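You operate a simulated robot arm through the tools that you are given. There is no shell and no other tool. Be economical: measure what you need, move in short steps, check, and stop when the job is done.

You are at the controls of a simulated robot arm. One attempt, no reset.

## Task
Hit the white cabinet's emergency button, prove that the shredder will not start, then restart it.
Fine: press shredder start with the button in; pull it out, reset, start again; touch no other control.

The check looks at the end state, three seconds after you hand in, the way a careful person would. Anything else that was tipped, shoved, dropped, spilled or broken makes it a failure.

## Robot
A 7-joint arm with a two-finger parallel gripper, fixed in place. Base frame: the origin is at the foot of the arm, x ahead of it, y to its left, z up. Lengths are in mm, angles in rad, forces in N, time in s.
With the tool pointing down near the work surface it reaches from about 160 to 720 mm from the base axis. Its first joint turns from -2.897 to 2.897 rad. Payload 1.57 kg.
The tool frame sits at the grasp point between the pads (the TCP): z along the fingers, y along the line on which they close. The tips reach 30 mm beyond it. The gripper opens to 110 mm. The fingers are 24 mm wide and 12 mm thick; the gripper's body (48 by 112 mm) begins 78 mm behind the TCP.
Orientation is told as [roll, pitch, yaw] about the base's x, y, z axes, in that order, counted from this pose: with the fingers straight down and closing along the base's y, the tool's x points along the base's -x, its y along +y and its z along -z.

## Interface
- The arm moves only by the tool step_arm. Its argument "moves" is a list of rows, each a list of 7 numbers: the shift along the base's x, y, z in mm, then the turn, a rotation vector about the base's x, y, z in rad, then the opening, from 0 (shut) to 1 (fully open). In form: [[tx, ty, tz, ax, ay, az, claw], ...]. A call has 1 to 10 rows; each row is the pose to reach, as a shift and turn from the pose commanded when the call began. A row lasts 0.2 s, in which the tool goes at most 50 mm and 0.15 rad; a call with a longer step from one row to the next is refused whole, and so is a gripper value outside its range. Where a pose cannot be reached the arm comes as near as it can. A force on the tool above 40 N (or 10 N above the force at the start of the call, whichever is more), or a blocked arm, ends the call early, and 0.2 s more pass. The fingers move at their own pace (about 45 mm/s each) and stop on an object; they squeeze with about 35 N. The grip force told is the motor's: it shows also when the fingers shut on nothing. Time passes only in rows, and 0.2 s behind the last, so rows that repeat a pose let the fingers close. The reply holds the time, the measured pose of the TCP, the force on the tool along the base axes, the opening and the grip force, in the units named above and with some noise, and new pictures: "show" is both (left out), scene, wrist or none.
- Cameras (640 x 400 px; columns grow to the right, rows downward): "scene" is fixed at [390.4, -650.7, 1802.2]; the picture's right is [1.00, -0.07, 0.00], its down [-0.04, -0.52, -0.86] and it looks along [0.06, 0.85, -0.52] (base axes); focal length 345 px, centre (320, 200). "wrist" rides on the gripper at [-36, 0, -80] in the tool frame; the picture's right is [0.00, -1.00, 0.00], its down [0.97, 0.00, -0.24] and it looks along [0.24, 0.00, 0.97] (tool axes); focal length 218 px, centre (320, 200). There is no depth. A picture from a camera that has moved, and an enlarged one, comes with that camera's place and axes in the base frame and with its lens. The place of the scene camera against the robot may be out by one fixed shift of up to 12 mm in any direction.
- slide_trunk(by): slides the trunk up (or, below 0, down) by that many mm; the arm rides with it, the base frame stays. It gives what a move gives, with no picture.
- close_up(camera, box): a new picture of the part [left, top, right, bottom] of that camera's present view, enlarged. No time passes.
- hand_in(): hands the job in; it is judged then, once.

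Work in short steps. Places have to be worked out from the pictures, the camera data and where the tool is seen: move nearer, look again, correct. Check each grasp and each placing, and mend what went wrong. You have 120 turns and 170 pictures in all, those below and enlarged ones among them. Open the gripper and draw the arm clear of the work before you hand the job in, unless the task says otherwise; then end with one line.

The tools are called after ">>>" by a JSON object that holds its "fn" and its "kwargs". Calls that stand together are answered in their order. step_arm: Moves the arm, as the interface text tells. Its arguments: {"type":"object","properties":{"moves":{"type":"array","items":{"type":"array","items":{"type":"number"}}},"show":{"type":"string","enum":["both","scene","wrist","none"]}},"required":["moves"]} The other tools are called the same way: slide_trunk (by) slides the trunk up or down; close_up (camera, box) takes an enlarged picture of a part of a camera's view; hand_in () hands the job in.

At the start:

```text
clock: 0.0
ee_pos: [344.0, 150.2, 1360.8]
orientation: [0.002, -0.002, -0.001]
contact_force: [0.6, -0.9, 0.7]
grip_width: 109.8
gripper_force: 0.1
trunk travel left (down, up): [-525.0, 65.0]
```

scene: 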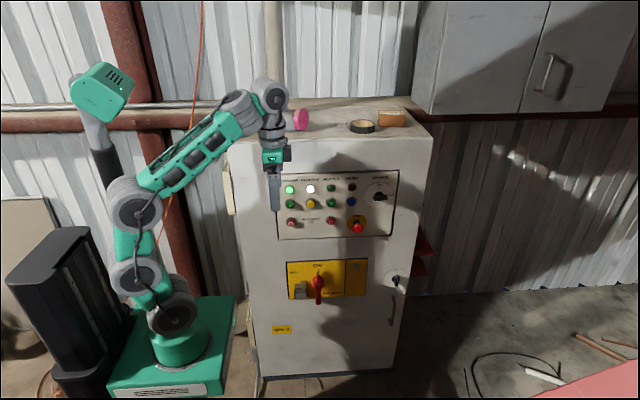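
wrist: 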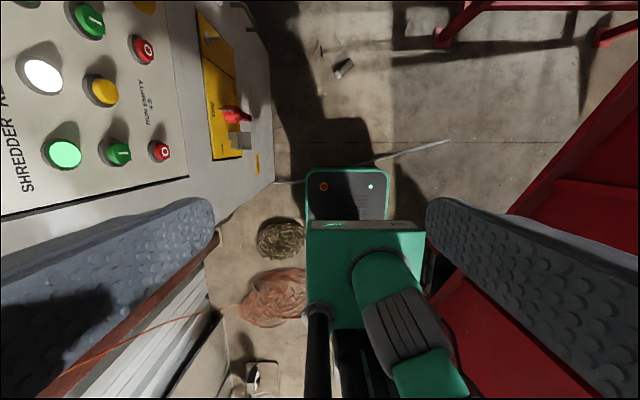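

The panel is on the cabinet's front face. I take a closer look at it first.

>>> {"fn": "close_up", "kwargs": {"camera": "scene", "box": [265, 160, 405, 248]}}

>>> {"fn": "close_up", "kwargs": {"camera": "wrist", "box": [0, 0, 290, 220]}}

```text
4.55 times, centred on (335, 204) of scene
camera zoom: at [390.4, -650.7, 1802.2], right [1.0, -0.07, 0.0], down [-0.04, -0.52, -0.86], along [0.06, 0.85, -0.52], focal length 1568 px, centre (252, 182)
```

zoom: 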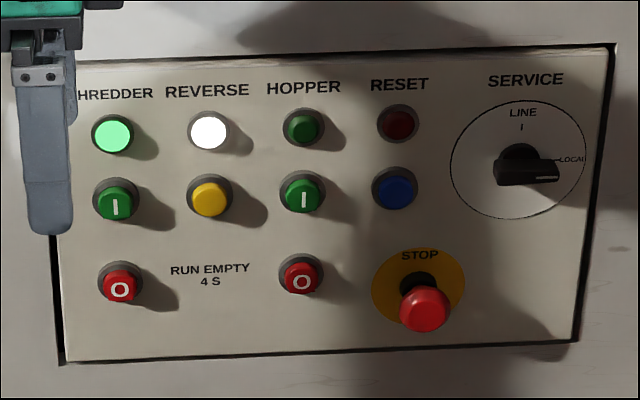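

```text
1.82 times, centred on (145, 110) of wrist
camera zoom: at [379.2, 150.3, 1440.7], right [0.0, -1.0, 0.0], down [-0.97, 0.0, 0.24], along [-0.24, 0.0, -0.97], focal length 397 px, centre (638, 364)
```

zoom: 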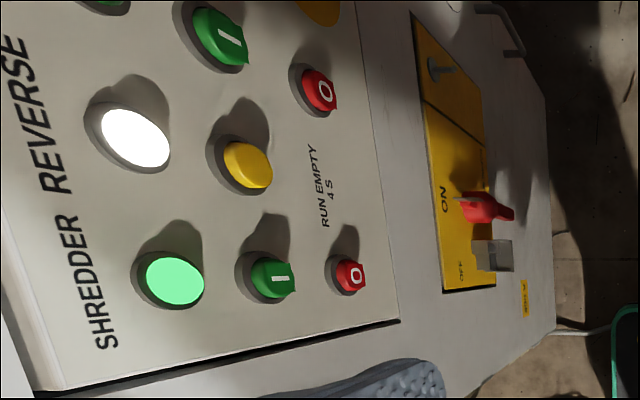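

The panel appears to lie in a plane at about y≈450, with its normal along -y. Estimated positions are shredder start (368, 440, 1119), blue reset (~595, 440, 1124) and the mushroom (~620, 405, 1020). I turn the tool to point along +y while staying clear of the panel.

>>> {"fn": "step_arm", "kwargs": {"moves": [[10, -5, -10, 0.15, 0, 0, 1], [20, -10, -20, 0.3, 0, 0, 1], [30, -15, -30, 0.45, 0, 0, 1], [40, -20, -40, 0.6, 0, 0, 1], [50, -20, -50, 0.75, 0, 0, 1], [60, -20, -60, 0.9, 0, 0, 1], [70, -20, -70, 1.05, 0, 0, 1], [80, -20, -80, 1.2, 0, 0, 1], [90, -20, -90, 1.35, 0, 0, 1], [100, -20, -100, 1.5, 0, 0, 1]]}}

```text
clock: 0.8
ee_pos: [374.3, 132.2, 1331.5]
orientation: [0.401, -0.001, -0.019]
contact_force: [2.3, 0.3, -2.4]
grip_width: 110.2
gripper_force: 0.1
trunk travel left (down, up): [-525.0, 65.0]
stopped in row 3: the force on the tool passed its limit (the readings are from after the stop); the commanded pose is now the measured one
camera wrist: at [408.8, 101.9, 1405.9], right [-0.02, -0.92, -0.39], down [-0.97, -0.08, 0.22], along [-0.23, 0.38, -0.89], focal length 218 px, centre (320, 200)
```

scene: 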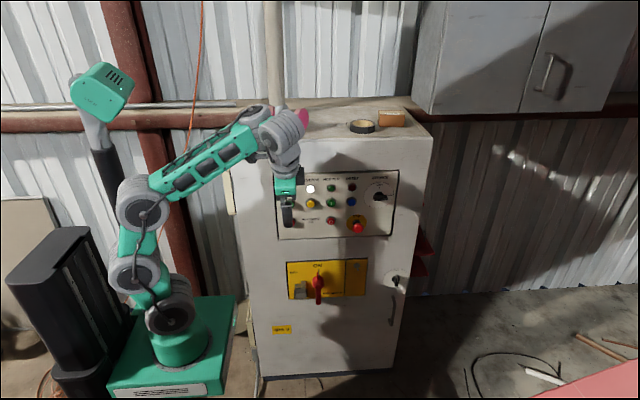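
wrist: 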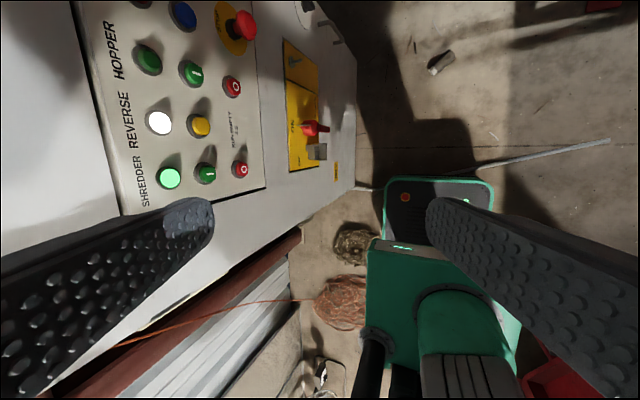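

Nothing is near the tool, so the stop was most likely inertia, since the force now reads about zero. I continue more slowly.

>>> {"fn": "step_arm", "kwargs": {"moves": [[5, -2, -5, 0.06, 0, 0, 1], [10, -4, -10, 0.14, 0, 0, 1], [15, -6, -15, 0.22, 0, 0, 1], [20, -8, -20, 0.3, 0, 0, 1], [25, -10, -25, 0.38, 0, 0, 1], [30, -12, -30, 0.46, 0, 0, 1], [35, -14, -35, 0.54, 0, 0, 1], [40, -16, -40, 0.62, 0, 0, 1], [45, -18, -45, 0.7, 0, 0, 1], [50, -20, -50, 0.76, 0, 0, 1]]}}

```text
clock: 1.1
ee_pos: [375.9, 132.1, 1332.5]
orientation: [0.412, 0.0, -0.02]
contact_force: [3.3, -2.4, -5.1]
grip_width: 109.7
gripper_force: 0.1
out of reach, approached as far as the arm can: row 1
trunk travel left (down, up): [-525.0, 65.0]
stopped in row 1: the force on the tool passed its limit (the readings are from after the stop); the commanded pose is now the measured one
camera wrist: at [410.4, 99.6, 1406.0], right [-0.02, -0.92, -0.4], down [-0.97, -0.08, 0.22], along [-0.23, 0.39, -0.89], focal length 218 px, centre (320, 200)
```

scene: 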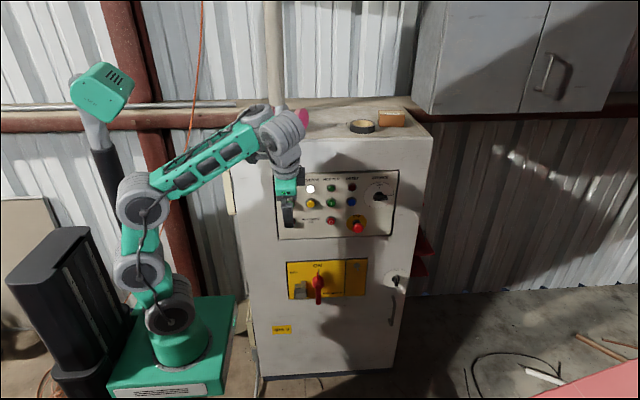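
wrist: 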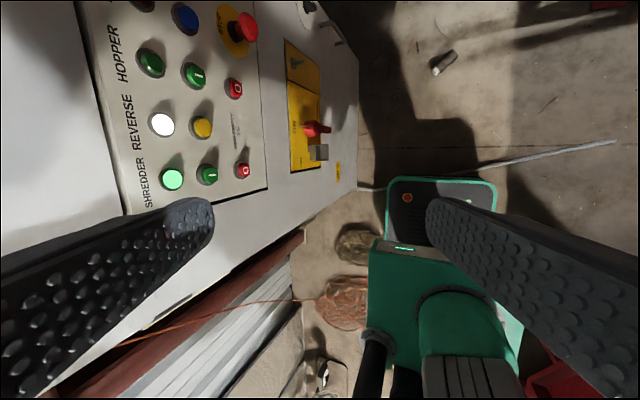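

The arm reports the pose as out of reach, which suggests a joint limit. I undo the roll and then tilt outward with a yaw, so the fingers end up closing along x and the camera view is upright.

>>> {"fn": "step_arm", "kwargs": {"moves": [[0, 0, 0, -0.1, 0, 0, 1], [0, 0, 0, -0.2, 0, 0, 1], [0, 0, 0, -0.3, 0, 0, 1], [0, 0, 0, -0.41, 0, 0, 1], [0, 0, 0, -0.41, 0, 0, 1]], "show": "none"}}

>>> {"fn": "step_arm", "kwargs": {"moves": [[0, 0, 0, 0.06, -0.06, 0.06, 1], [0, 0, 0, 0.12, -0.12, 0.12, 1], [0, 0, 0, 0.18, -0.18, 0.18, 1], [0, 0, 0, 0.24, -0.24, 0.24, 1], [0, 0, 0, 0.3, -0.3, 0.3, 1], [0, 0, 0, 0.36, -0.36, 0.36, 1], [0, 0, 0, 0.42, -0.42, 0.42, 1], [0, 0, 0, 0.48, -0.48, 0.48, 1], [0, 0, 0, 0.54, -0.54, 0.54, 1], [0, 0, 0, 0.6, -0.6, 0.6, 1]], "show": "scene"}}

```text
clock: 2.4
ee_pos: [374.0, 131.3, 1333.5]
orientation: [0.002, -0.008, -0.02]
contact_force: [-0.1, 0.1, -0.9]
grip_width: 109.8
gripper_force: 0.1
trunk travel left (down, up): [-525.0, 65.0]
```

```text
clock: 4.5
ee_pos: [373.1, 153.6, 1361.7]
orientation: [0.436, -0.69, 0.379]
contact_force: [0.4, -0.6, 0.1]
grip_width: 110.1
gripper_force: 0.0
out of reach, approached as far as the arm can: row 9, 10
trunk travel left (down, up): [-525.0, 65.0]
```

scene: 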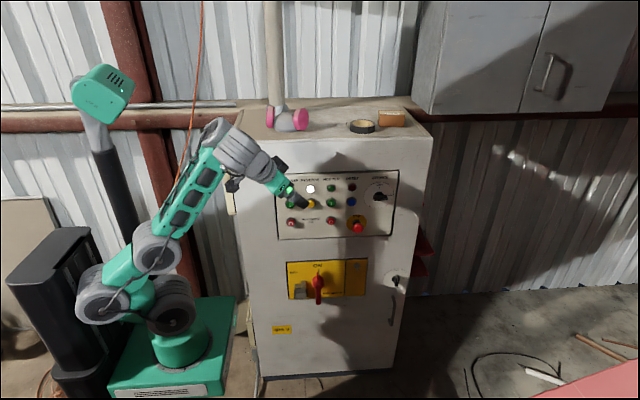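

The elbow folds up because the tool is close to the base. I move outward to about (500, 220, 1280) while I continue tilting.

>>> {"fn": "step_arm", "kwargs": {"moves": [[20, 8, -10, 0, 0, 0, 1], [40, 16, -20, 0, 0, 0, 1], [60, 24, -30, 0, 0, 0, 1], [80, 32, -40, 0, 0, 0, 1], [100, 40, -50, 0.06, -0.06, 0.06, 1], [115, 50, -60, 0.12, -0.12, 0.12, 1], [125, 55, -70, 0.18, -0.18, 0.18, 1], [130, 60, -80, 0.24, -0.24, 0.24, 1], [130, 60, -80, 0.3, -0.3, 0.3, 1], [130, 60, -80, 0.36, -0.36, 0.36, 1]]}}

```text
clock: 6.8
ee_pos: [217.7, 193.8, 1465.9]
orientation: [0.395, -1.05, 0.832]
contact_force: [0.4, -0.1, -0.2]
grip_width: 110.0
gripper_force: 0.1
out of reach, approached as far as the arm can: row 1, 2, 3, 4, 5, 6, 7, 8, 9, 10
trunk travel left (down, up): [-525.0, 65.0]
camera wrist: at [210.0, 138.5, 1534.7], right [0.91, -0.38, -0.19], down [-0.39, -0.56, -0.73], along [0.17, 0.74, -0.66], focal length 218 px, centre (320, 200)
```

scene: 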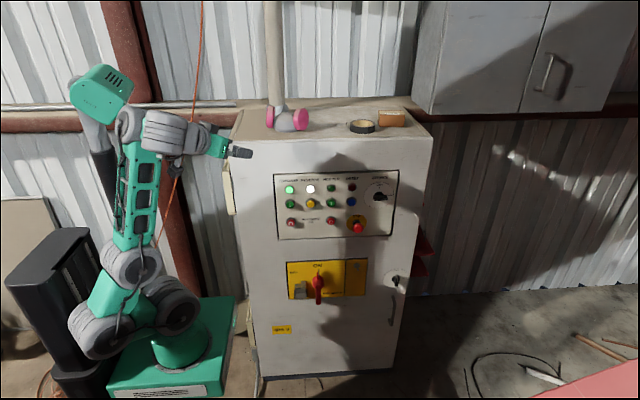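
wrist: 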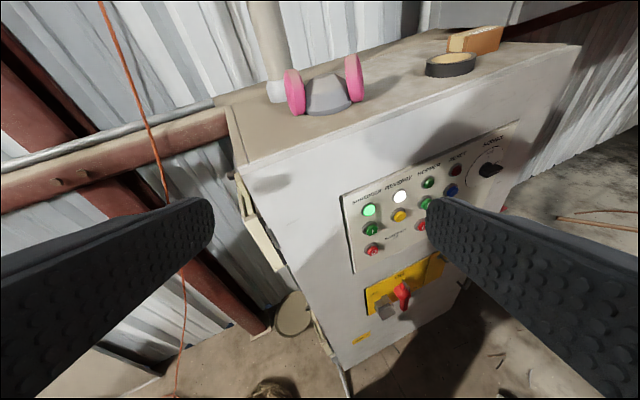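

The solver drifted to a folded posture. I test whether it follows small outward and downward moves from here.

>>> {"fn": "step_arm", "kwargs": {"moves": [[0, 0, 0, 0, 0, 0, 1], [15, 0, -10, 0, 0, 0, 1], [30, 0, -20, 0, 0, 0, 1], [45, 0, -30, 0, 0, 0, 1]], "show": "scene"}}

```text
clock: 7.8
ee_pos: [221.5, 196.3, 1467.6]
orientation: [0.394, -1.041, 0.833]
contact_force: [0.1, -0.1, -0.1]
grip_width: 110.2
gripper_force: 0.1
out of reach, approached as far as the arm can: row 2, 3, 4
trunk travel left (down, up): [-525.0, 65.0]
```

scene: 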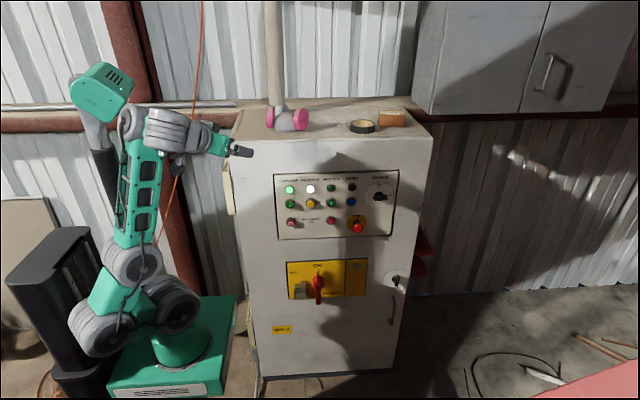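

The current tool direction is already mostly +y and about 28° down. I try finishing the rotation in place at this height to learn where the limit is.

>>> {"fn": "step_arm", "kwargs": {"moves": [[0, 0, 0, 0.06, -0.04, 0.05, 1], [0, 0, 0, 0.12, -0.07, 0.09, 1], [0, 0, 0, 0.18, -0.11, 0.135, 1], [0, 0, 0, 0.24, -0.15, 0.18, 1], [0, 0, 0, 0.3, -0.19, 0.23, 1], [0, 0, 0, 0.36, -0.22, 0.27, 1], [0, 0, 0, 0.41, -0.25, 0.31, 1], [0, 0, 0, 0.45, -0.28, 0.34, 1]], "show": "scene"}}

```text
clock: 9.6
ee_pos: [150.9, 250.2, 1586.5]
orientation: [0.173, -1.542, 1.391]
contact_force: [0.1, -0.1, -0.3]
grip_width: 109.8
gripper_force: 0.2
out of reach, approached as far as the arm can: row 1, 2, 3, 4, 5, 6, 7, 8
trunk travel left (down, up): [-525.0, 65.0]
```

scene: 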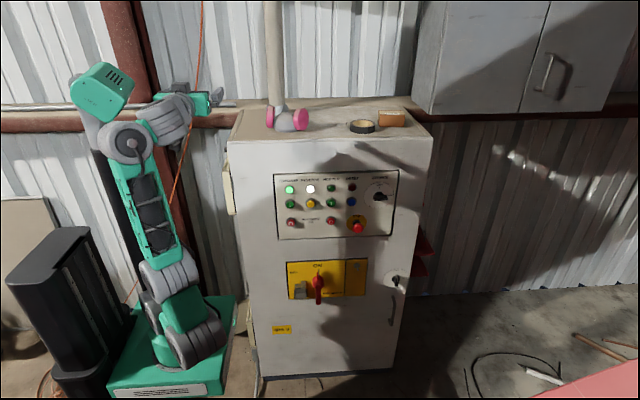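

The tool is now horizontal and points about +y. I try translating in x and down while keeping this orientation.

>>> {"fn": "step_arm", "kwargs": {"moves": [[0, 0, 0, 0, 0, 0, 1], [15, -3, -10, 0, 0, 0, 1], [30, -6, -20, 0, 0, 0, 1], [45, -9, -30, 0, 0, 0, 1], [60, -12, -40, 0, 0, 0, 1], [75, -15, -50, 0, 0, 0, 1], [90, -18, -60, 0, 0, 0, 1]], "show": "scene"}}

```text
clock: 11.2
ee_pos: [221.1, 228.9, 1570.8]
orientation: [0.469, -1.552, 1.099]
contact_force: [0.5, -0.1, 0.4]
grip_width: 109.9
gripper_force: 0.0
out of reach, approached as far as the arm can: row 2, 3, 4, 5, 6, 7
trunk travel left (down, up): [-525.0, 65.0]
```

scene: 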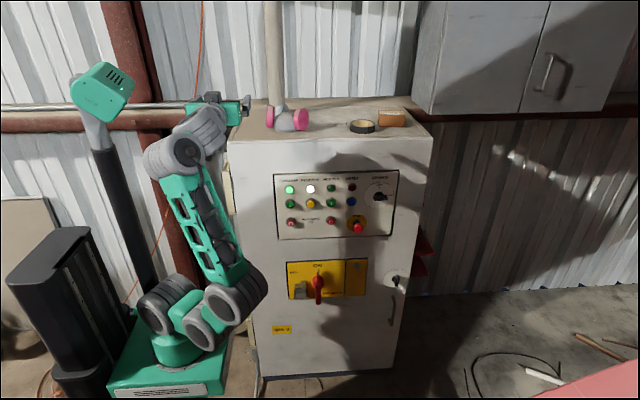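

A horizontal tool forces the wrist high and close to the base. It looks as though the forearm–tool bend cannot go below about 105°. A steep downward tilt with the fingers closing along x is probably enough for both pressing and pinching, so I pitch down about 0.9 rad while moving outward and down.

>>> {"fn": "step_arm", "kwargs": {"moves": [[0, 0, 0, -0.1, 0, 0, 1], [10, -5, -10, -0.2, 0, 0, 1], [20, -10, -25, -0.3, 0, 0, 1], [35, -15, -45, -0.4, 0, 0, 1], [50, -20, -65, -0.5, 0, 0, 1], [70, -25, -90, -0.6, 0, 0, 1], [90, -30, -115, -0.7, 0, 0, 1], [110, -35, -140, -0.8, 0, 0, 1], [130, -40, -165, -0.9, 0, 0, 1]], "show": "scene"}}

```text
clock: 13.2
ee_pos: [141.3, 156.5, 1356.4]
orientation: [0.001, -0.691, 1.565]
contact_force: [0.8, 0.8, 0.1]
grip_width: 109.9
gripper_force: 0.1
out of reach, approached as far as the arm can: row 2, 3, 4, 5, 6, 7, 8, 9
trunk travel left (down, up): [-525.0, 65.0]
```

scene: 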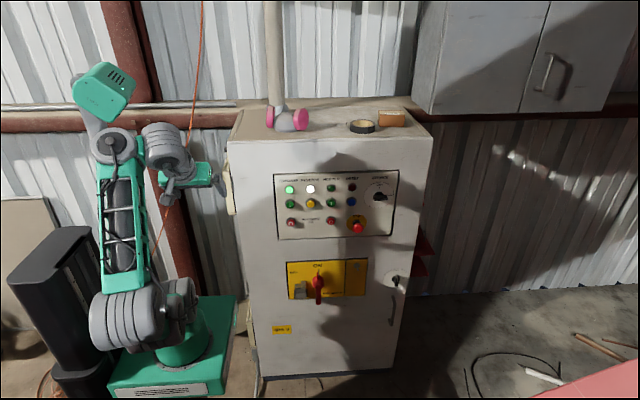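

The orientation is as wanted: tilted 40° from vertical toward +y and closing along x. Next I test moving outward at this orientation.

>>> {"fn": "step_arm", "kwargs": {"moves": [[0, 0, 0, 0, 0, 0, 1], [25, 0, 0, 0, 0, 0, 1], [50, 0, 0, 0, 0, 0, 1], [75, 0, 0, 0, 0, 0, 1], [100, 0, 0, 0, 0, 0, 1], [125, 0, 0, 0, 0, 0, 1], [150, 0, 0, 0, 0, 0, 1], [175, 0, 0, 0, 0, 0, 1], [200, 0, 0, 0, 0, 0, 1]], "show": "scene"}}

```text
clock: 15.2
ee_pos: [140.2, 135.8, 1332.9]
orientation: [0.005, -0.668, 1.567]
contact_force: [-0.4, 0.2, -0.1]
grip_width: 109.9
gripper_force: 0.1
out of reach, approached as far as the arm can: row 2, 3, 4, 5, 6, 7, 8, 9
trunk travel left (down, up): [-525.0, 65.0]
```

scene: 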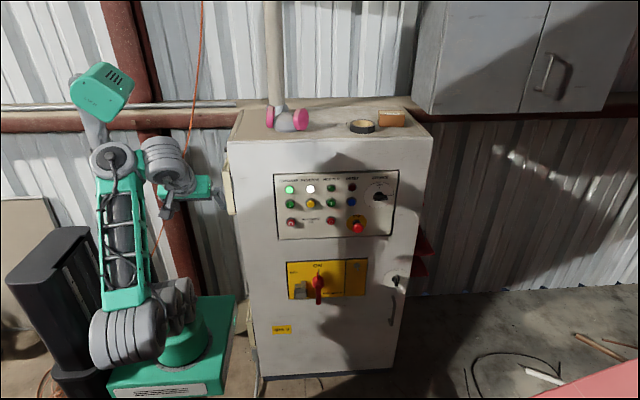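

Neither tilt nor bend seems to be the limit here. I go to tool-straight-down with yaw 90° and see whether outward motion works there, to find the limiting axis.

>>> {"fn": "step_arm", "kwargs": {"moves": [[0, 0, 0, -0.1, 0, 0, 1], [0, 0, 0, -0.2, 0, 0, 1], [0, 0, 0, -0.3, 0, 0, 1], [0, 0, 0, -0.4, 0, 0, 1], [0, 0, 0, -0.5, 0, 0, 1], [0, 0, 0, -0.6, 0, 0, 1], [0, 0, 0, -0.67, 0, 0, 1]], "show": "none"}}

>>> {"fn": "step_arm", "kwargs": {"moves": [[0, 0, 0, 0, 0, 0, 1], [25, 0, 0, 0, 0, 0, 1], [50, 0, 0, 0, 0, 0, 1], [75, 0, 0, 0, 0, 0, 1], [100, 0, 0, 0, 0, 0, 1], [125, 0, 0, 0, 0, 0, 1], [150, 0, 0, 0, 0, 0, 1], [175, 0, 0, 0, 0, 0, 1], [200, 0, 0, 0, 0, 0, 1]], "show": "scene"}}

```text
clock: 16.9
ee_pos: [140.8, 133.1, 1330.8]
orientation: [-0.001, -0.004, 1.574]
contact_force: [10.3, 5.6, -13.5]
grip_width: 110.1
gripper_force: 0.0
out of reach, approached as far as the arm can: row 1
trunk travel left (down, up): [-525.0, 65.0]
stopped in row 7: the force on the tool passed its limit (the readings are from after the stop); the commanded pose is now the measured one
```

```text
clock: 18.9
ee_pos: [341.7, 133.6, 1331.3]
orientation: [0.003, -0.001, 1.573]
contact_force: [-0.4, -0.7, 0.0]
grip_width: 109.9
gripper_force: 0.1
trunk travel left (down, up): [-525.0, 65.0]
```

scene: 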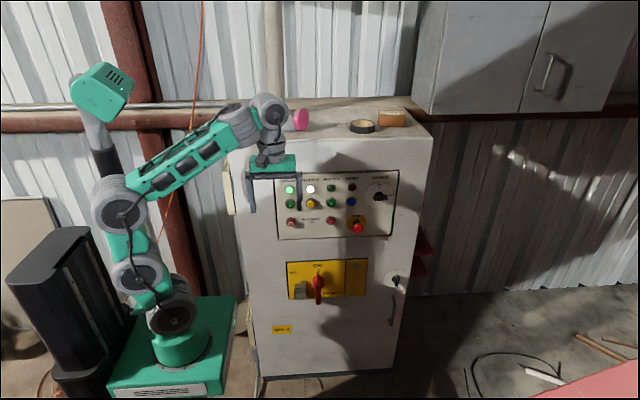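

Tool-down with yaw 90° moves freely. I go outward and lower to about (480, 210, 1230), then try the tilt about x from there.

>>> {"fn": "step_arm", "kwargs": {"moves": [[20, 10, -15, 0, 0, 0, 1], [40, 20, -30, 0, 0, 0, 1], [60, 30, -45, 0, 0, 0, 1], [80, 40, -60, 0, 0, 0, 1], [100, 50, -75, 0, 0, 0, 1], [120, 60, -85, 0, 0, 0, 1], [140, 75, -95, 0, 0, 0, 1], [140, 75, -95, 0, 0, 0, 1]], "show": "none"}}

>>> {"fn": "step_arm", "kwargs": {"moves": [[0, 0, 0, 0.06, 0, 0, 1], [0, 0, 0, 0.12, 0, 0, 1], [0, 0, 0, 0.18, 0, 0, 1], [0, 0, 0, 0.24, 0, 0, 1], [0, 0, 0, 0.3, 0, 0, 1], [0, 0, 0, 0.36, 0, 0, 1]]}}

```text
clock: 20.7
ee_pos: [482.2, 209.7, 1237.2]
orientation: [0.0, -0.002, 1.572]
contact_force: [0.0, -0.3, -0.4]
grip_width: 110.0
gripper_force: 0.1
trunk travel left (down, up): [-525.0, 65.0]
```

```text
clock: 22.1
ee_pos: [480.7, 206.6, 1235.7]
orientation: [0.0, -0.363, 1.572]
contact_force: [-0.4, 0.1, 0.4]
grip_width: 109.9
gripper_force: 0.1
out of reach, approached as far as the arm can: row 2
trunk travel left (down, up): [-525.0, 65.0]
camera wrist: at [481.0, 213.2, 1323.5], right [1.0, 0.0, 0.0], down [0.0, -0.99, -0.12], along [0.0, 0.12, -0.99], focal length 218 px, centre (320, 200)
```

scene: 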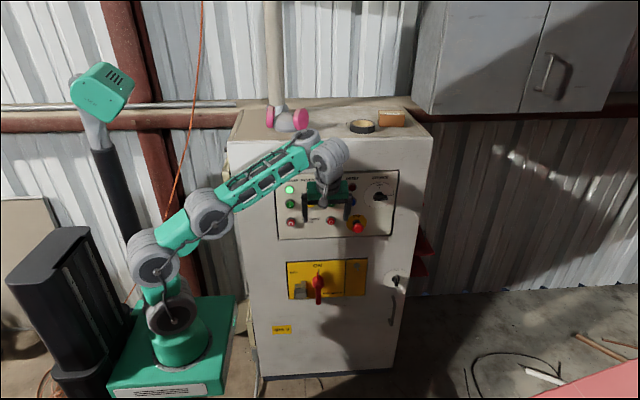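
wrist: 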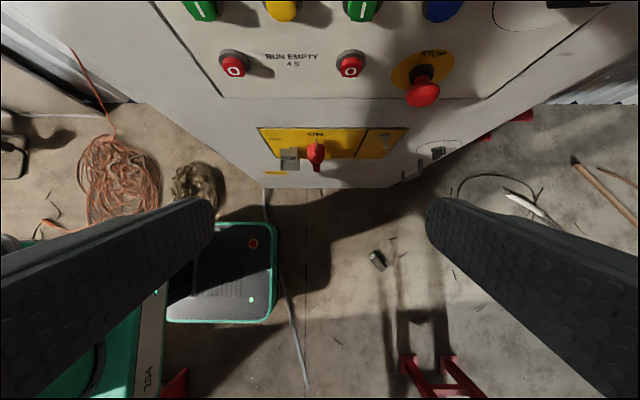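

The tilt works here (0.36). I continue tilting.

>>> {"fn": "step_arm", "kwargs": {"moves": [[0, 0, 0, 0.06, 0, 0, 1], [0, 0, 0, 0.12, 0, 0, 1], [0, 0, 0, 0.18, 0, 0, 1], [0, 0, 0, 0.24, 0, 0, 1], [0, 0, 0, 0.3, 0, 0, 1], [0, 0, 0, 0.36, 0, 0, 1], [0, 0, 0, 0.42, 0, 0, 1], [0, 0, 0, 0.48, 0, 0, 1]]}}

```text
clock: 23.9
ee_pos: [480.8, 207.5, 1235.8]
orientation: [-0.001, -0.48, 1.572]
contact_force: [-0.2, -0.5, 0.7]
grip_width: 110.1
gripper_force: 0.0
out of reach, approached as far as the arm can: row 3, 4, 5, 6, 7, 8
trunk travel left (down, up): [-525.0, 65.0]
camera wrist: at [480.8, 202.8, 1323.2], right [1.0, 0.0, 0.0], down [0.0, -0.97, -0.23], along [0.0, 0.23, -0.97], focal length 218 px, centre (320, 200)
```

scene: 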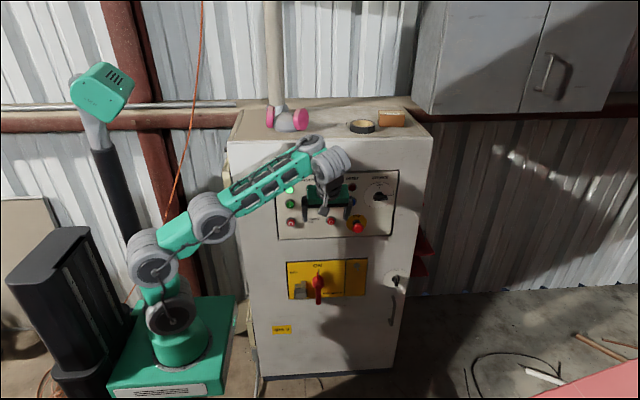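
wrist: 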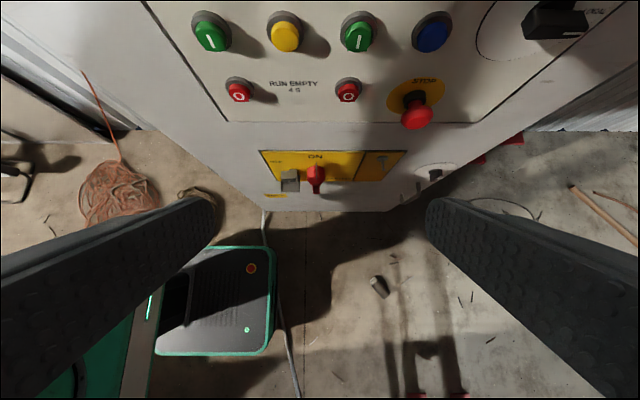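

The tilt is limited to about 0.48 here. From this view I triangulate the mushroom head at about (632, 412, 1020). Lowering the trunk should let the forearm rise and allow more tilt, so I lower it 150 mm and then bring the tool back up to about the same height.

>>> {"fn": "slide_trunk", "kwargs": {"by": -150}}

>>> {"fn": "step_arm", "kwargs": {"moves": [[0, 0, 15, 0, 0, 0, 1], [0, 0, 30, 0, 0, 0, 1], [0, 0, 45, 0, 0, 0, 1], [0, 0, 60, 0, 0, 0, 1], [0, 0, 60, 0.06, 0, 0, 1], [0, 0, 60, 0.12, 0, 0, 1], [0, 0, 60, 0.18, 0, 0, 1], [0, 0, 60, 0.24, 0, 0, 1], [0, 0, 60, 0.3, 0, 0, 1]], "show": "scene"}}

```text
clock: 25.6
ee_pos: [478.9, 207.2, 1085.9]
orientation: [-0.003, -0.478, 1.572]
contact_force: [-0.1, -0.6, 0.1]
grip_width: 110.0
gripper_force: 0.1
trunk travel left (down, up): [-375.0, 215.0]
```

```text
clock: 27.6
ee_pos: [482.0, 208.2, 1145.5]
orientation: [-0.004, -0.477, 1.574]
contact_force: [1.0, 1.3, -0.1]
grip_width: 109.9
gripper_force: 0.1
out of reach, approached as far as the arm can: row 5, 6, 7, 8, 9
trunk travel left (down, up): [-375.0, 215.0]
```

scene: 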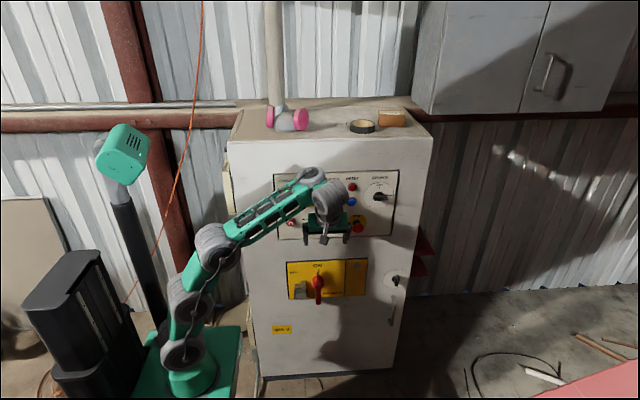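

The tilt stays capped at 0.48 whatever the height. That leaves the gripper body about 30 mm behind the fingertips relative to the panel, which may be enough. I shut the fingers and check reach toward the mushroom, moving to about (625, 300, 1090).

>>> {"fn": "step_arm", "kwargs": {"moves": [[20, 10, -5, 0, 0, 0, 0.5], [40, 20, -10, 0, 0, 0, 0.2], [60, 30, -15, 0, 0, 0, 0], [80, 40, -20, 0, 0, 0, 0], [100, 55, -25, 0, 0, 0, 0], [120, 70, -30, 0, 0, 0, 0], [135, 80, -35, 0, 0, 0, 0], [145, 90, -40, 0, 0, 0, 0], [145, 90, -40, 0, 0, 0, 0]]}}

```text
clock: 29.6
ee_pos: [579.8, 285.2, 1077.2]
orientation: [-0.002, -0.473, 1.572]
contact_force: [-0.2, 0.1, 0.6]
grip_width: 0.1
gripper_force: 21.0
out of reach, approached as far as the arm can: row 3, 4, 5, 6, 7, 8, 9
trunk travel left (down, up): [-375.0, 215.0]
camera wrist: at [579.5, 280.8, 1164.3], right [1.0, 0.0, 0.0], down [0.0, -0.97, -0.23], along [0.0, 0.23, -0.97], focal length 218 px, centre (320, 200)
```

scene: 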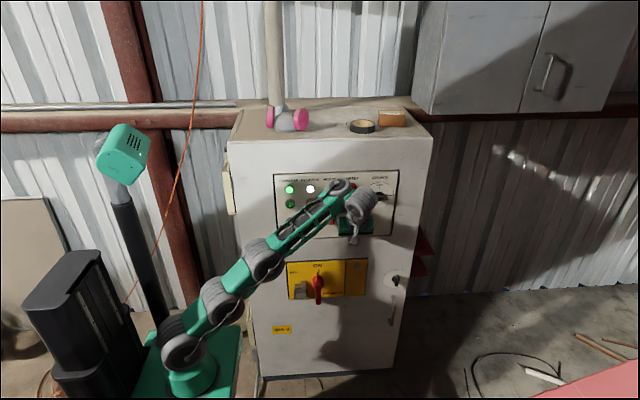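
wrist: 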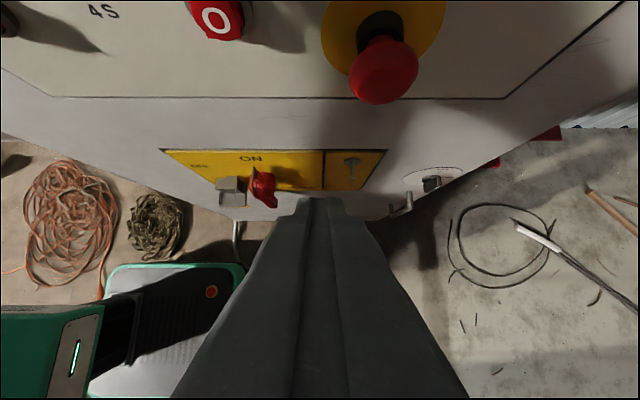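

The mushroom now reads about (626, 412, 1028). The arm is over-stretched upward from the lowered shoulder, so I raise the trunk 150 mm again and descend with the arm to recover reach.

>>> {"fn": "slide_trunk", "kwargs": {"by": 150}}

>>> {"fn": "step_arm", "kwargs": {"moves": [[0, 0, -20, 0, 0, 0, 0], [5, 0, -40, 0, 0, 0, 0], [10, 5, -60, 0, 0, 0, 0], [15, 10, -80, 0, 0, 0, 0], [25, 15, -100, 0, 0, 0, 0], [35, 20, -120, 0, 0, 0, 0], [45, 25, -130, 0, 0, 0, 0], [45, 30, -140, 0, 0, 0, 0], [45, 30, -140, 0, 0, 0, 0]]}}

```text
clock: 31.4
ee_pos: [579.5, 285.3, 1227.5]
orientation: [-0.003, -0.474, 1.572]
contact_force: [-0.4, -0.3, -0.7]
grip_width: 0.0
gripper_force: 22.0
trunk travel left (down, up): [-525.0, 65.0]
```

```text
clock: 33.4
ee_pos: [625.3, 315.2, 1087.9]
orientation: [-0.005, -0.474, 1.572]
contact_force: [-0.6, -0.3, -0.2]
grip_width: 0.0
gripper_force: 21.1
trunk travel left (down, up): [-525.0, 65.0]
camera wrist: at [625.3, 309.8, 1175.3], right [1.0, 0.0, 0.0], down [0.0, -0.97, -0.23], along [0.0, 0.23, -0.97], focal length 218 px, centre (320, 200)
```

scene: 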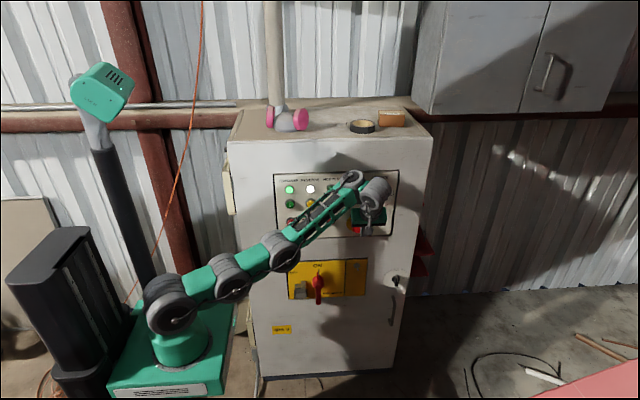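
wrist: 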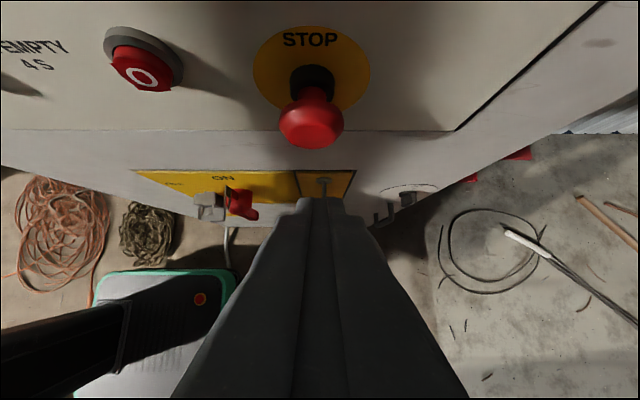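

Reach is good here. The mushroom is at x≈619, y≈400, z≈1035. I align the fingertips with it, keeping short of contact.

>>> {"fn": "step_arm", "kwargs": {"moves": [[-3, 5, -15, 0, 0, 0, 0], [-6, 10, -28, 0, 0, 0, 0], [-6, 20, -28, 0, 0, 0, 0], [-6, 25, -28, 0, 0, 0, 0]]}}

>>> {"fn": "close_up", "kwargs": {"camera": "scene", "box": [320, 170, 410, 250]}}

```text
clock: 34.4
ee_pos: [613.8, 336.1, 1058.5]
orientation: [-0.003, -0.476, 1.573]
contact_force: [-0.7, -0.4, 0.9]
grip_width: 0.1
gripper_force: 21.6
out of reach, approached as far as the arm can: row 3, 4
trunk travel left (down, up): [-525.0, 65.0]
camera wrist: at [612.8, 331.1, 1145.8], right [1.0, 0.0, 0.0], down [0.0, -0.97, -0.23], along [0.0, 0.23, -0.97], focal length 218 px, centre (320, 200)
```

scene: 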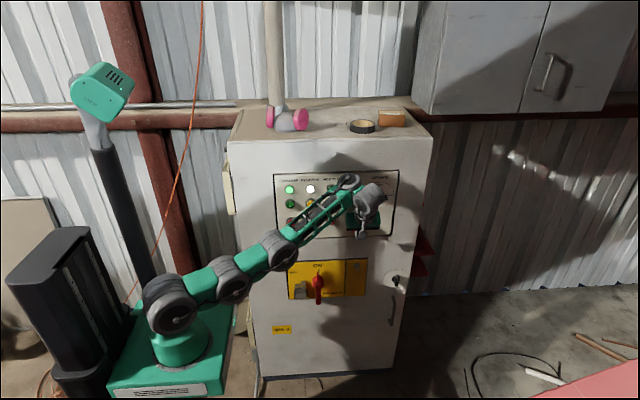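
wrist: 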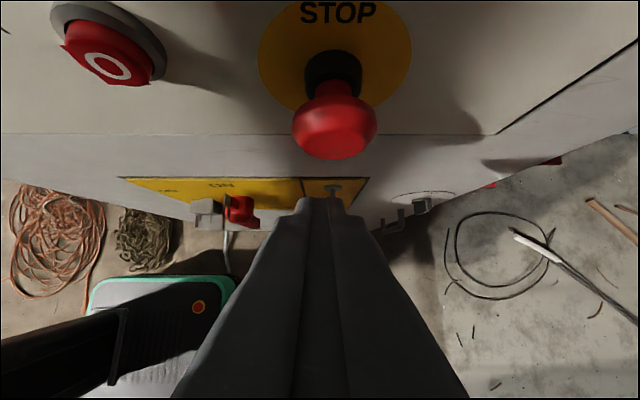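

```text
5.00 times, centred on (365, 210) of scene
camera zoom: at [390.4, -650.7, 1802.2], right [1.0, -0.07, 0.0], down [-0.04, -0.52, -0.86], along [0.06, 0.85, -0.52], focal length 1725 px, centre (95, 150)
```

zoom: 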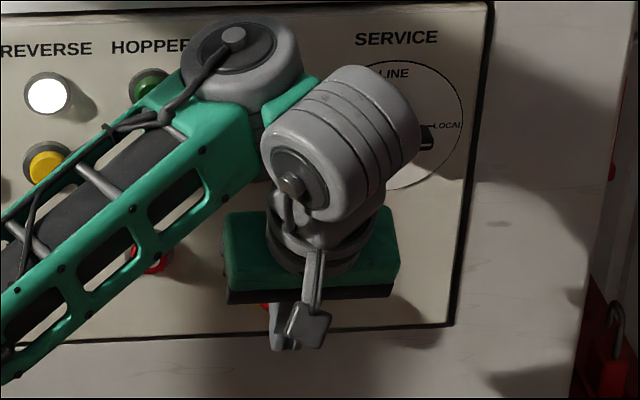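

The arm is at the end of its stretch here (TCP y 336), and I need about y 365 at z 1065. The refined mushroom centre is about (620, 393, 1046). Pointing the tool more radially gains reach, so I back off a little, yaw by −0.5 and try to extend tilt.

>>> {"fn": "step_arm", "kwargs": {"moves": [[0, -20, 10, 0, 0, 0, 0], [0, -30, 15, 0, 0, -0.1, 0], [0, -30, 15, 0, 0, -0.2, 0], [0, -30, 15, 0, 0, -0.3, 0], [0, -30, 15, 0, 0, -0.4, 0], [0, -30, 15, 0, 0, -0.5, 0]], "show": "none"}}

>>> {"fn": "step_arm", "kwargs": {"moves": [[0, 0, 0, 0.07, -0.038, 0, 0], [0, 0, 0, 0.14, -0.076, 0, 0], [0, 0, 0, 0.21, -0.115, 0, 0], [0, 0, 0, 0.28, -0.153, 0, 0], [0, 0, 0, 0.28, -0.153, 0, 0]]}}

```text
clock: 35.8
ee_pos: [644.5, 314.1, 1059.7]
orientation: [0.023, -0.41, 1.075]
contact_force: [-0.4, 0.4, -0.2]
grip_width: 0.2
gripper_force: 20.5
out of reach, approached as far as the arm can: row 1, 2, 3, 4, 5, 6
trunk travel left (down, up): [-525.0, 65.0]
```

```text
clock: 37.0
ee_pos: [643.9, 312.5, 1059.1]
orientation: [0.024, -0.409, 1.074]
contact_force: [0.0, -0.4, 0.2]
grip_width: 0.1
gripper_force: 21.7
out of reach, approached as far as the arm can: row 1, 2, 3, 4, 5
trunk travel left (down, up): [-525.0, 65.0]
camera wrist: at [646.3, 312.4, 1146.6], right [0.88, -0.47, -0.02], down [-0.46, -0.87, -0.17], along [0.06, 0.16, -0.99], focal length 218 px, centre (320, 200)
```

scene: 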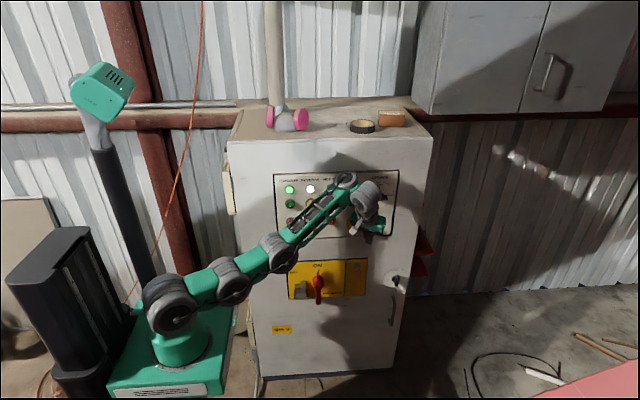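
wrist: 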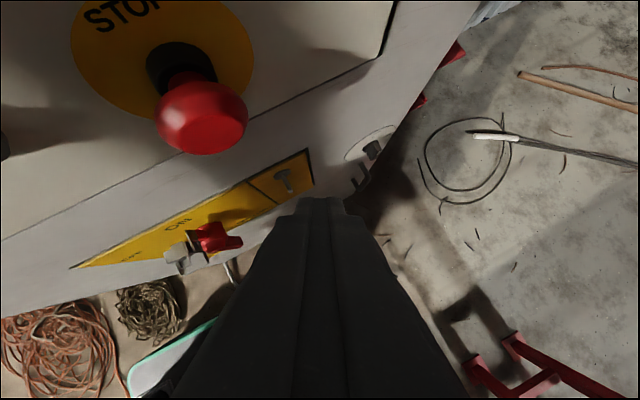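

It may be stuck at full stretch. I pull radially inward and look at how the arm responds.

>>> {"fn": "step_arm", "kwargs": {"moves": [[-15, -8, 10, 0, 0, 0, 0], [-30, -16, 20, 0, 0, 0, 0], [-45, -24, 30, 0, 0, 0, 0], [-60, -32, 40, 0, 0, 0, 0], [-75, -40, 40, 0, 0, 0, 0], [-90, -48, 40, 0, 0, 0, 0]], "show": "scene"}}

```text
clock: 38.4
ee_pos: [640.0, 302.2, 1108.4]
orientation: [0.024, -0.41, 1.074]
contact_force: [-0.1, 0.3, -0.9]
grip_width: 0.0
gripper_force: 21.3
out of reach, approached as far as the arm can: row 1, 2, 3, 4, 5, 6
trunk travel left (down, up): [-525.0, 65.0]
```

scene: 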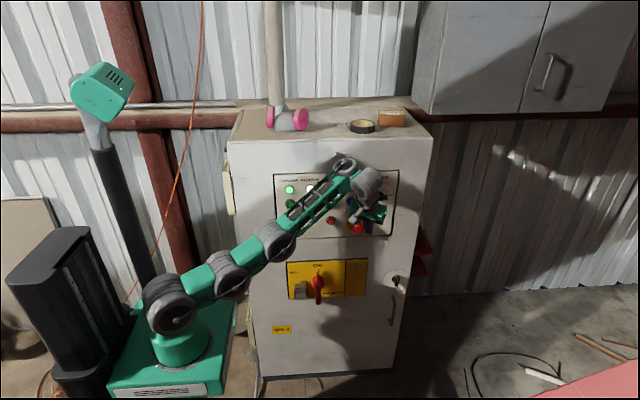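

The arm comes up but not in, so the forearm–tool pitch is at its limit while stretched. The present orientation (tilted partly along +x) leaves the wrist at a workable radius, so I swing in azimuth toward the mushroom at this orientation and see how far it gets.

>>> {"fn": "step_arm", "kwargs": {"moves": [[-6, 12, -10, 0, 0, 0, 0], [-12, 22, -20, 0, 0, 0, 0], [-18, 32, -28, 0, 0, 0, 0], [-24, 40, -36, 0, 0, 0, 0], [-27, 46, -36, 0, 0, 0, 0]]}}

```text
clock: 39.6
ee_pos: [622.2, 354.4, 1075.5]
orientation: [0.025, -0.411, 1.074]
contact_force: [-0.4, 0.1, -0.1]
grip_width: 0.0
gripper_force: 21.7
out of reach, approached as far as the arm can: row 2, 3, 4, 5
trunk travel left (down, up): [-525.0, 65.0]
camera wrist: at [623.8, 354.1, 1163.1], right [0.88, -0.47, -0.02], down [-0.46, -0.87, -0.17], along [0.06, 0.16, -0.99], focal length 218 px, centre (320, 200)
```

scene: 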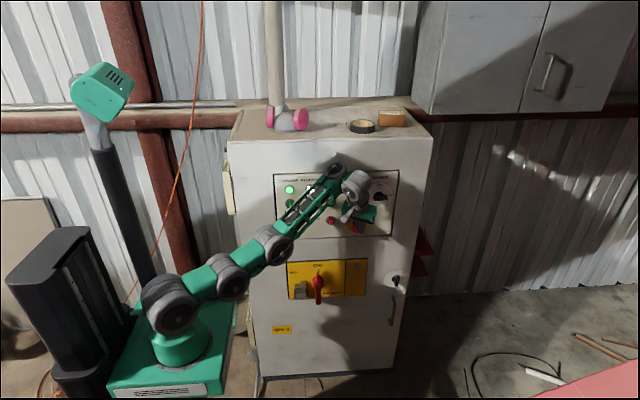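
wrist: 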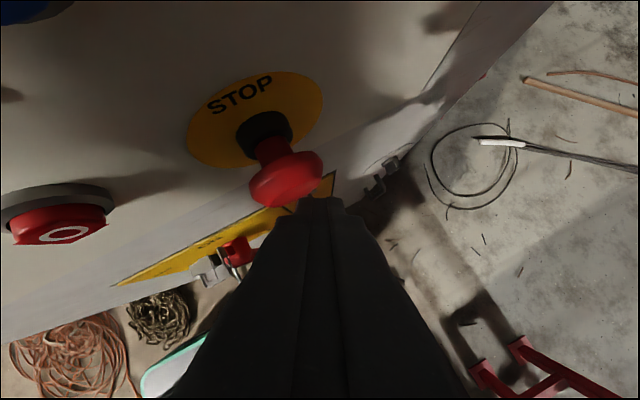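

The fingertips are right beside the head, whose centre is about (620, 390, 1050). I push +y with a slight −x in small steps.

>>> {"fn": "step_arm", "kwargs": {"moves": [[-5, 2, 0, 0, 0, 0, 0], [-9, 6, 0, 0, 0, 0, 0], [-11, 11, 0, 0, 0, 0, 0], [-12, 16, 0, 0, 0, 0, 0], [-13, 21, 0, 0, 0, 0, 0], [-14, 26, 0, 0, 0, 0, 0]]}}

```text
clock: 41.0
ee_pos: [611.4, 373.4, 1074.5]
orientation: [0.022, -0.414, 1.07]
contact_force: [8.8, -34.7, 1.4]
grip_width: 0.0
gripper_force: 21.2
out of reach, approached as far as the arm can: row 1, 2, 3
trunk travel left (down, up): [-525.0, 65.0]
camera wrist: at [613.1, 373.4, 1163.0], right [0.88, -0.47, -0.02], down [-0.47, -0.87, -0.17], along [0.06, 0.16, -0.99], focal length 218 px, centre (320, 200)
```

scene: 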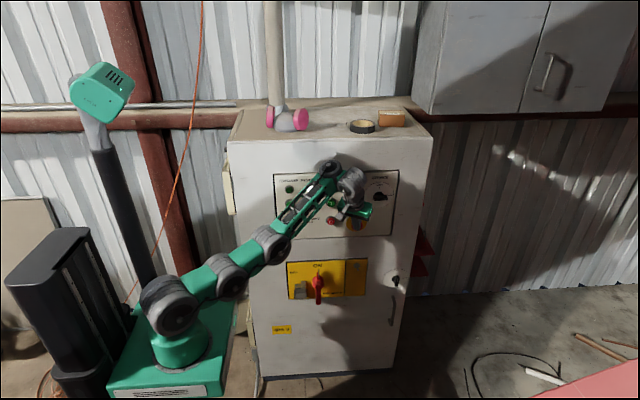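
wrist: 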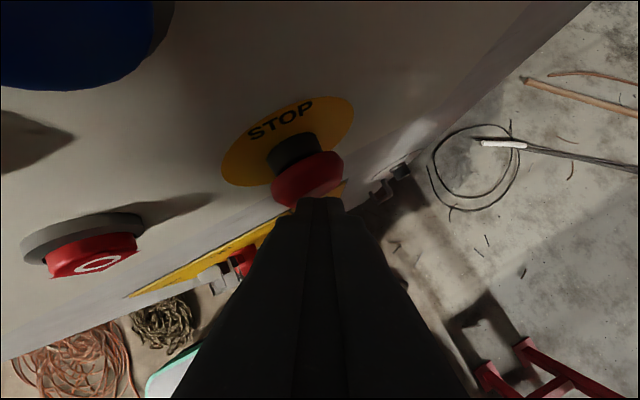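

There is 35 N of contact, the neck looks shorter and the green shredder lamp seems to have gone out. I zoom in to check.

>>> {"fn": "close_up", "kwargs": {"camera": "scene", "box": [270, 160, 410, 248]}}

>>> {"fn": "step_arm", "kwargs": {"moves": [[2, -5, 0, 0, 0, 0, 0], [6, -15, 0, 0, 0, 0, 0], [12, -30, 0, 0, 0, 0, 0], [14, -45, 5, 0, 0, 0, 0]]}}

```text
4.55 times, centred on (340, 204) of scene
camera zoom: at [390.4, -650.7, 1802.2], right [1.0, -0.07, 0.0], down [-0.04, -0.52, -0.86], along [0.06, 0.85, -0.52], focal length 1568 px, centre (229, 182)
```

zoom: 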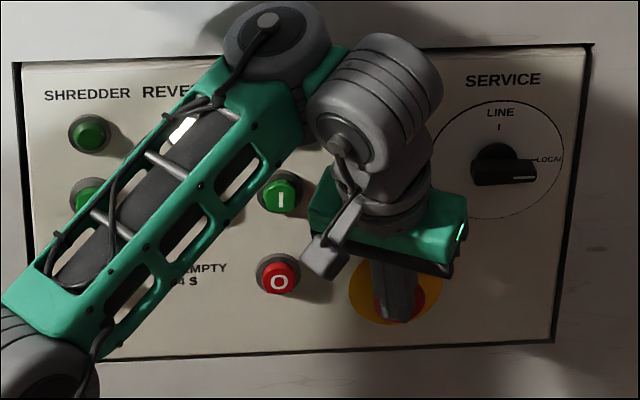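

```text
clock: 42.0
ee_pos: [628.2, 339.0, 1080.1]
orientation: [0.023, -0.41, 1.074]
contact_force: [-0.5, 1.3, 0.6]
grip_width: 0.0
gripper_force: 20.9
out of reach, approached as far as the arm can: row 3, 4
trunk travel left (down, up): [-525.0, 65.0]
camera wrist: at [630.8, 338.9, 1169.4], right [0.88, -0.47, -0.02], down [-0.46, -0.87, -0.17], along [0.06, 0.16, -0.99], focal length 218 px, centre (320, 200)
```

scene: 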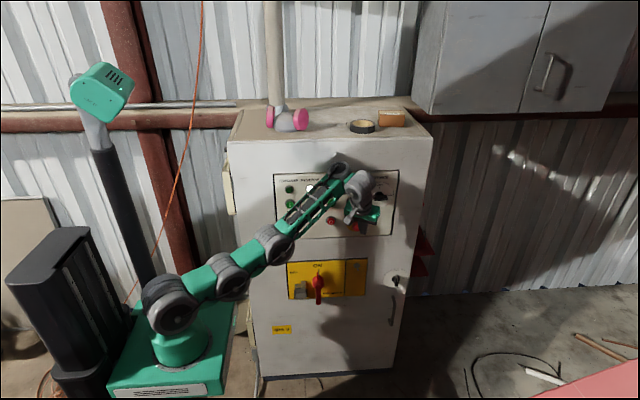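
wrist: 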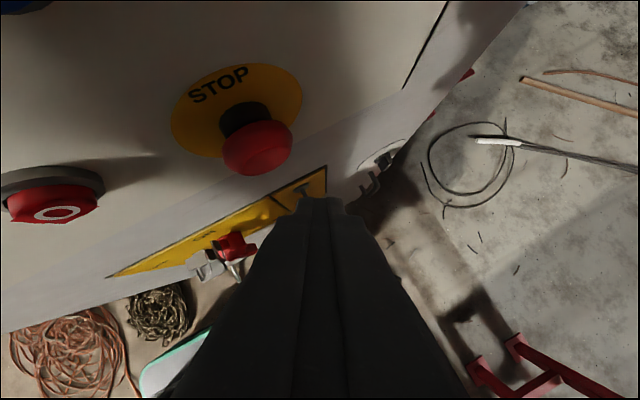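

The emergency button is latched in and the shredder lamp is off. Next I straighten the tool while backing away from the panel, then travel toward shredder start.

>>> {"fn": "step_arm", "kwargs": {"moves": [[0, -10, 2, -0.05, 0.03, 0, 0], [0, -20, 5, -0.1, 0.06, 0, 0], [-5, -35, 10, -0.15, 0.09, 0, 0], [-15, -50, 15, -0.2, 0.12, 0, 0], [-30, -65, 20, -0.25, 0.15, 0, 0], [-45, -80, 25, -0.3, 0.18, 0, 0], [-65, -95, 30, -0.3, 0.18, 0, 0], [-85, -110, 35, -0.3, 0.18, 0, 0], [-105, -125, 40, -0.3, 0.18, 0, 0]], "show": "scene"}}

```text
clock: 44.0
ee_pos: [523.8, 213.7, 1122.1]
orientation: [0.04, -0.061, 1.072]
contact_force: [1.1, -0.2, -0.3]
grip_width: 0.0
gripper_force: 21.6
trunk travel left (down, up): [-525.0, 65.0]
```

scene: 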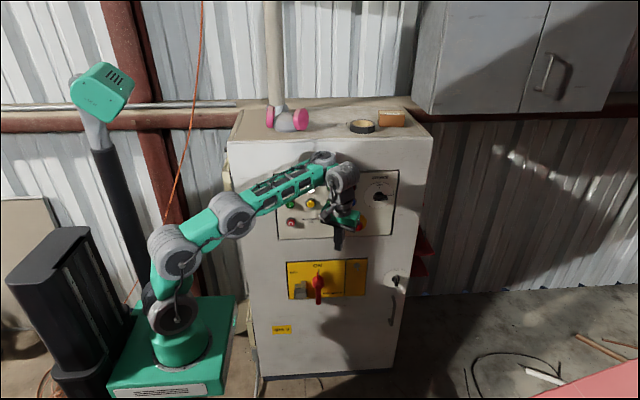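

That freed the arm. Now I go to about (368, 300, 1170) with yaw back to 90°.

>>> {"fn": "step_arm", "kwargs": {"moves": [[-20, 0, 6, 0, 0, 0.06, 0], [-40, 0, 12, 0, 0, 0.12, 0], [-60, 5, 18, 0, 0, 0.18, 0], [-80, 15, 24, 0, 0, 0.24, 0], [-100, 25, 30, 0, 0, 0.3, 0], [-120, 40, 36, 0, 0, 0.36, 0], [-140, 55, 42, 0, 0, 0.42, 0], [-155, 70, 48, 0, 0, 0.5, 0]], "show": "none"}}

>>> {"fn": "step_arm", "kwargs": {"moves": [[0, 0, 0, 0.06, 0, 0, 0], [0, 0, 0, 0.12, 0, 0, 0], [0, 0, 0, 0.18, 0, 0, 0], [0, 0, 0, 0.24, 0, 0, 0], [0, 0, 0, 0.3, 0, 0, 0], [0, 0, 0, 0.36, 0, 0, 0], [0, 0, 0, 0.42, 0, 0, 0]]}}

```text
clock: 45.8
ee_pos: [368.2, 284.2, 1169.7]
orientation: [0.035, -0.061, 1.57]
contact_force: [0.1, -0.2, -0.1]
grip_width: 0.1
gripper_force: 21.1
trunk travel left (down, up): [-525.0, 65.0]
```

```text
clock: 47.4
ee_pos: [379.2, 280.8, 1194.6]
orientation: [0.043, -0.475, 1.57]
contact_force: [-0.4, -0.1, 0.7]
grip_width: 0.2
gripper_force: 21.6
out of reach, approached as far as the arm can: row 6, 7
trunk travel left (down, up): [-525.0, 65.0]
camera wrist: at [384.0, 277.1, 1282.4], right [1.0, 0.02, -0.04], down [0.01, -0.97, -0.23], along [-0.04, 0.23, -0.97], focal length 218 px, centre (320, 200)
```

scene: 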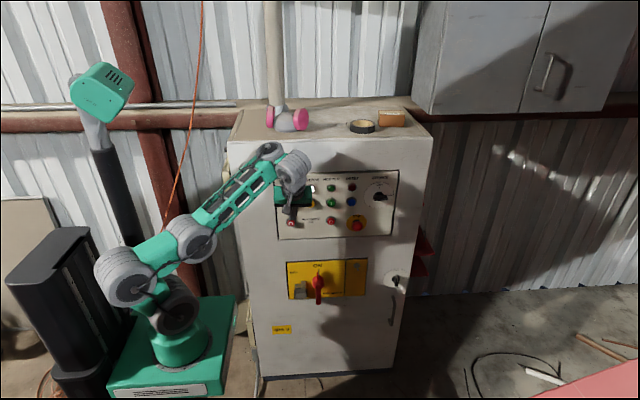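
wrist: 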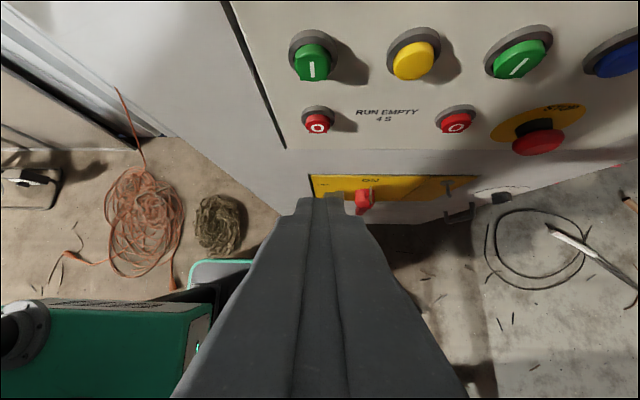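

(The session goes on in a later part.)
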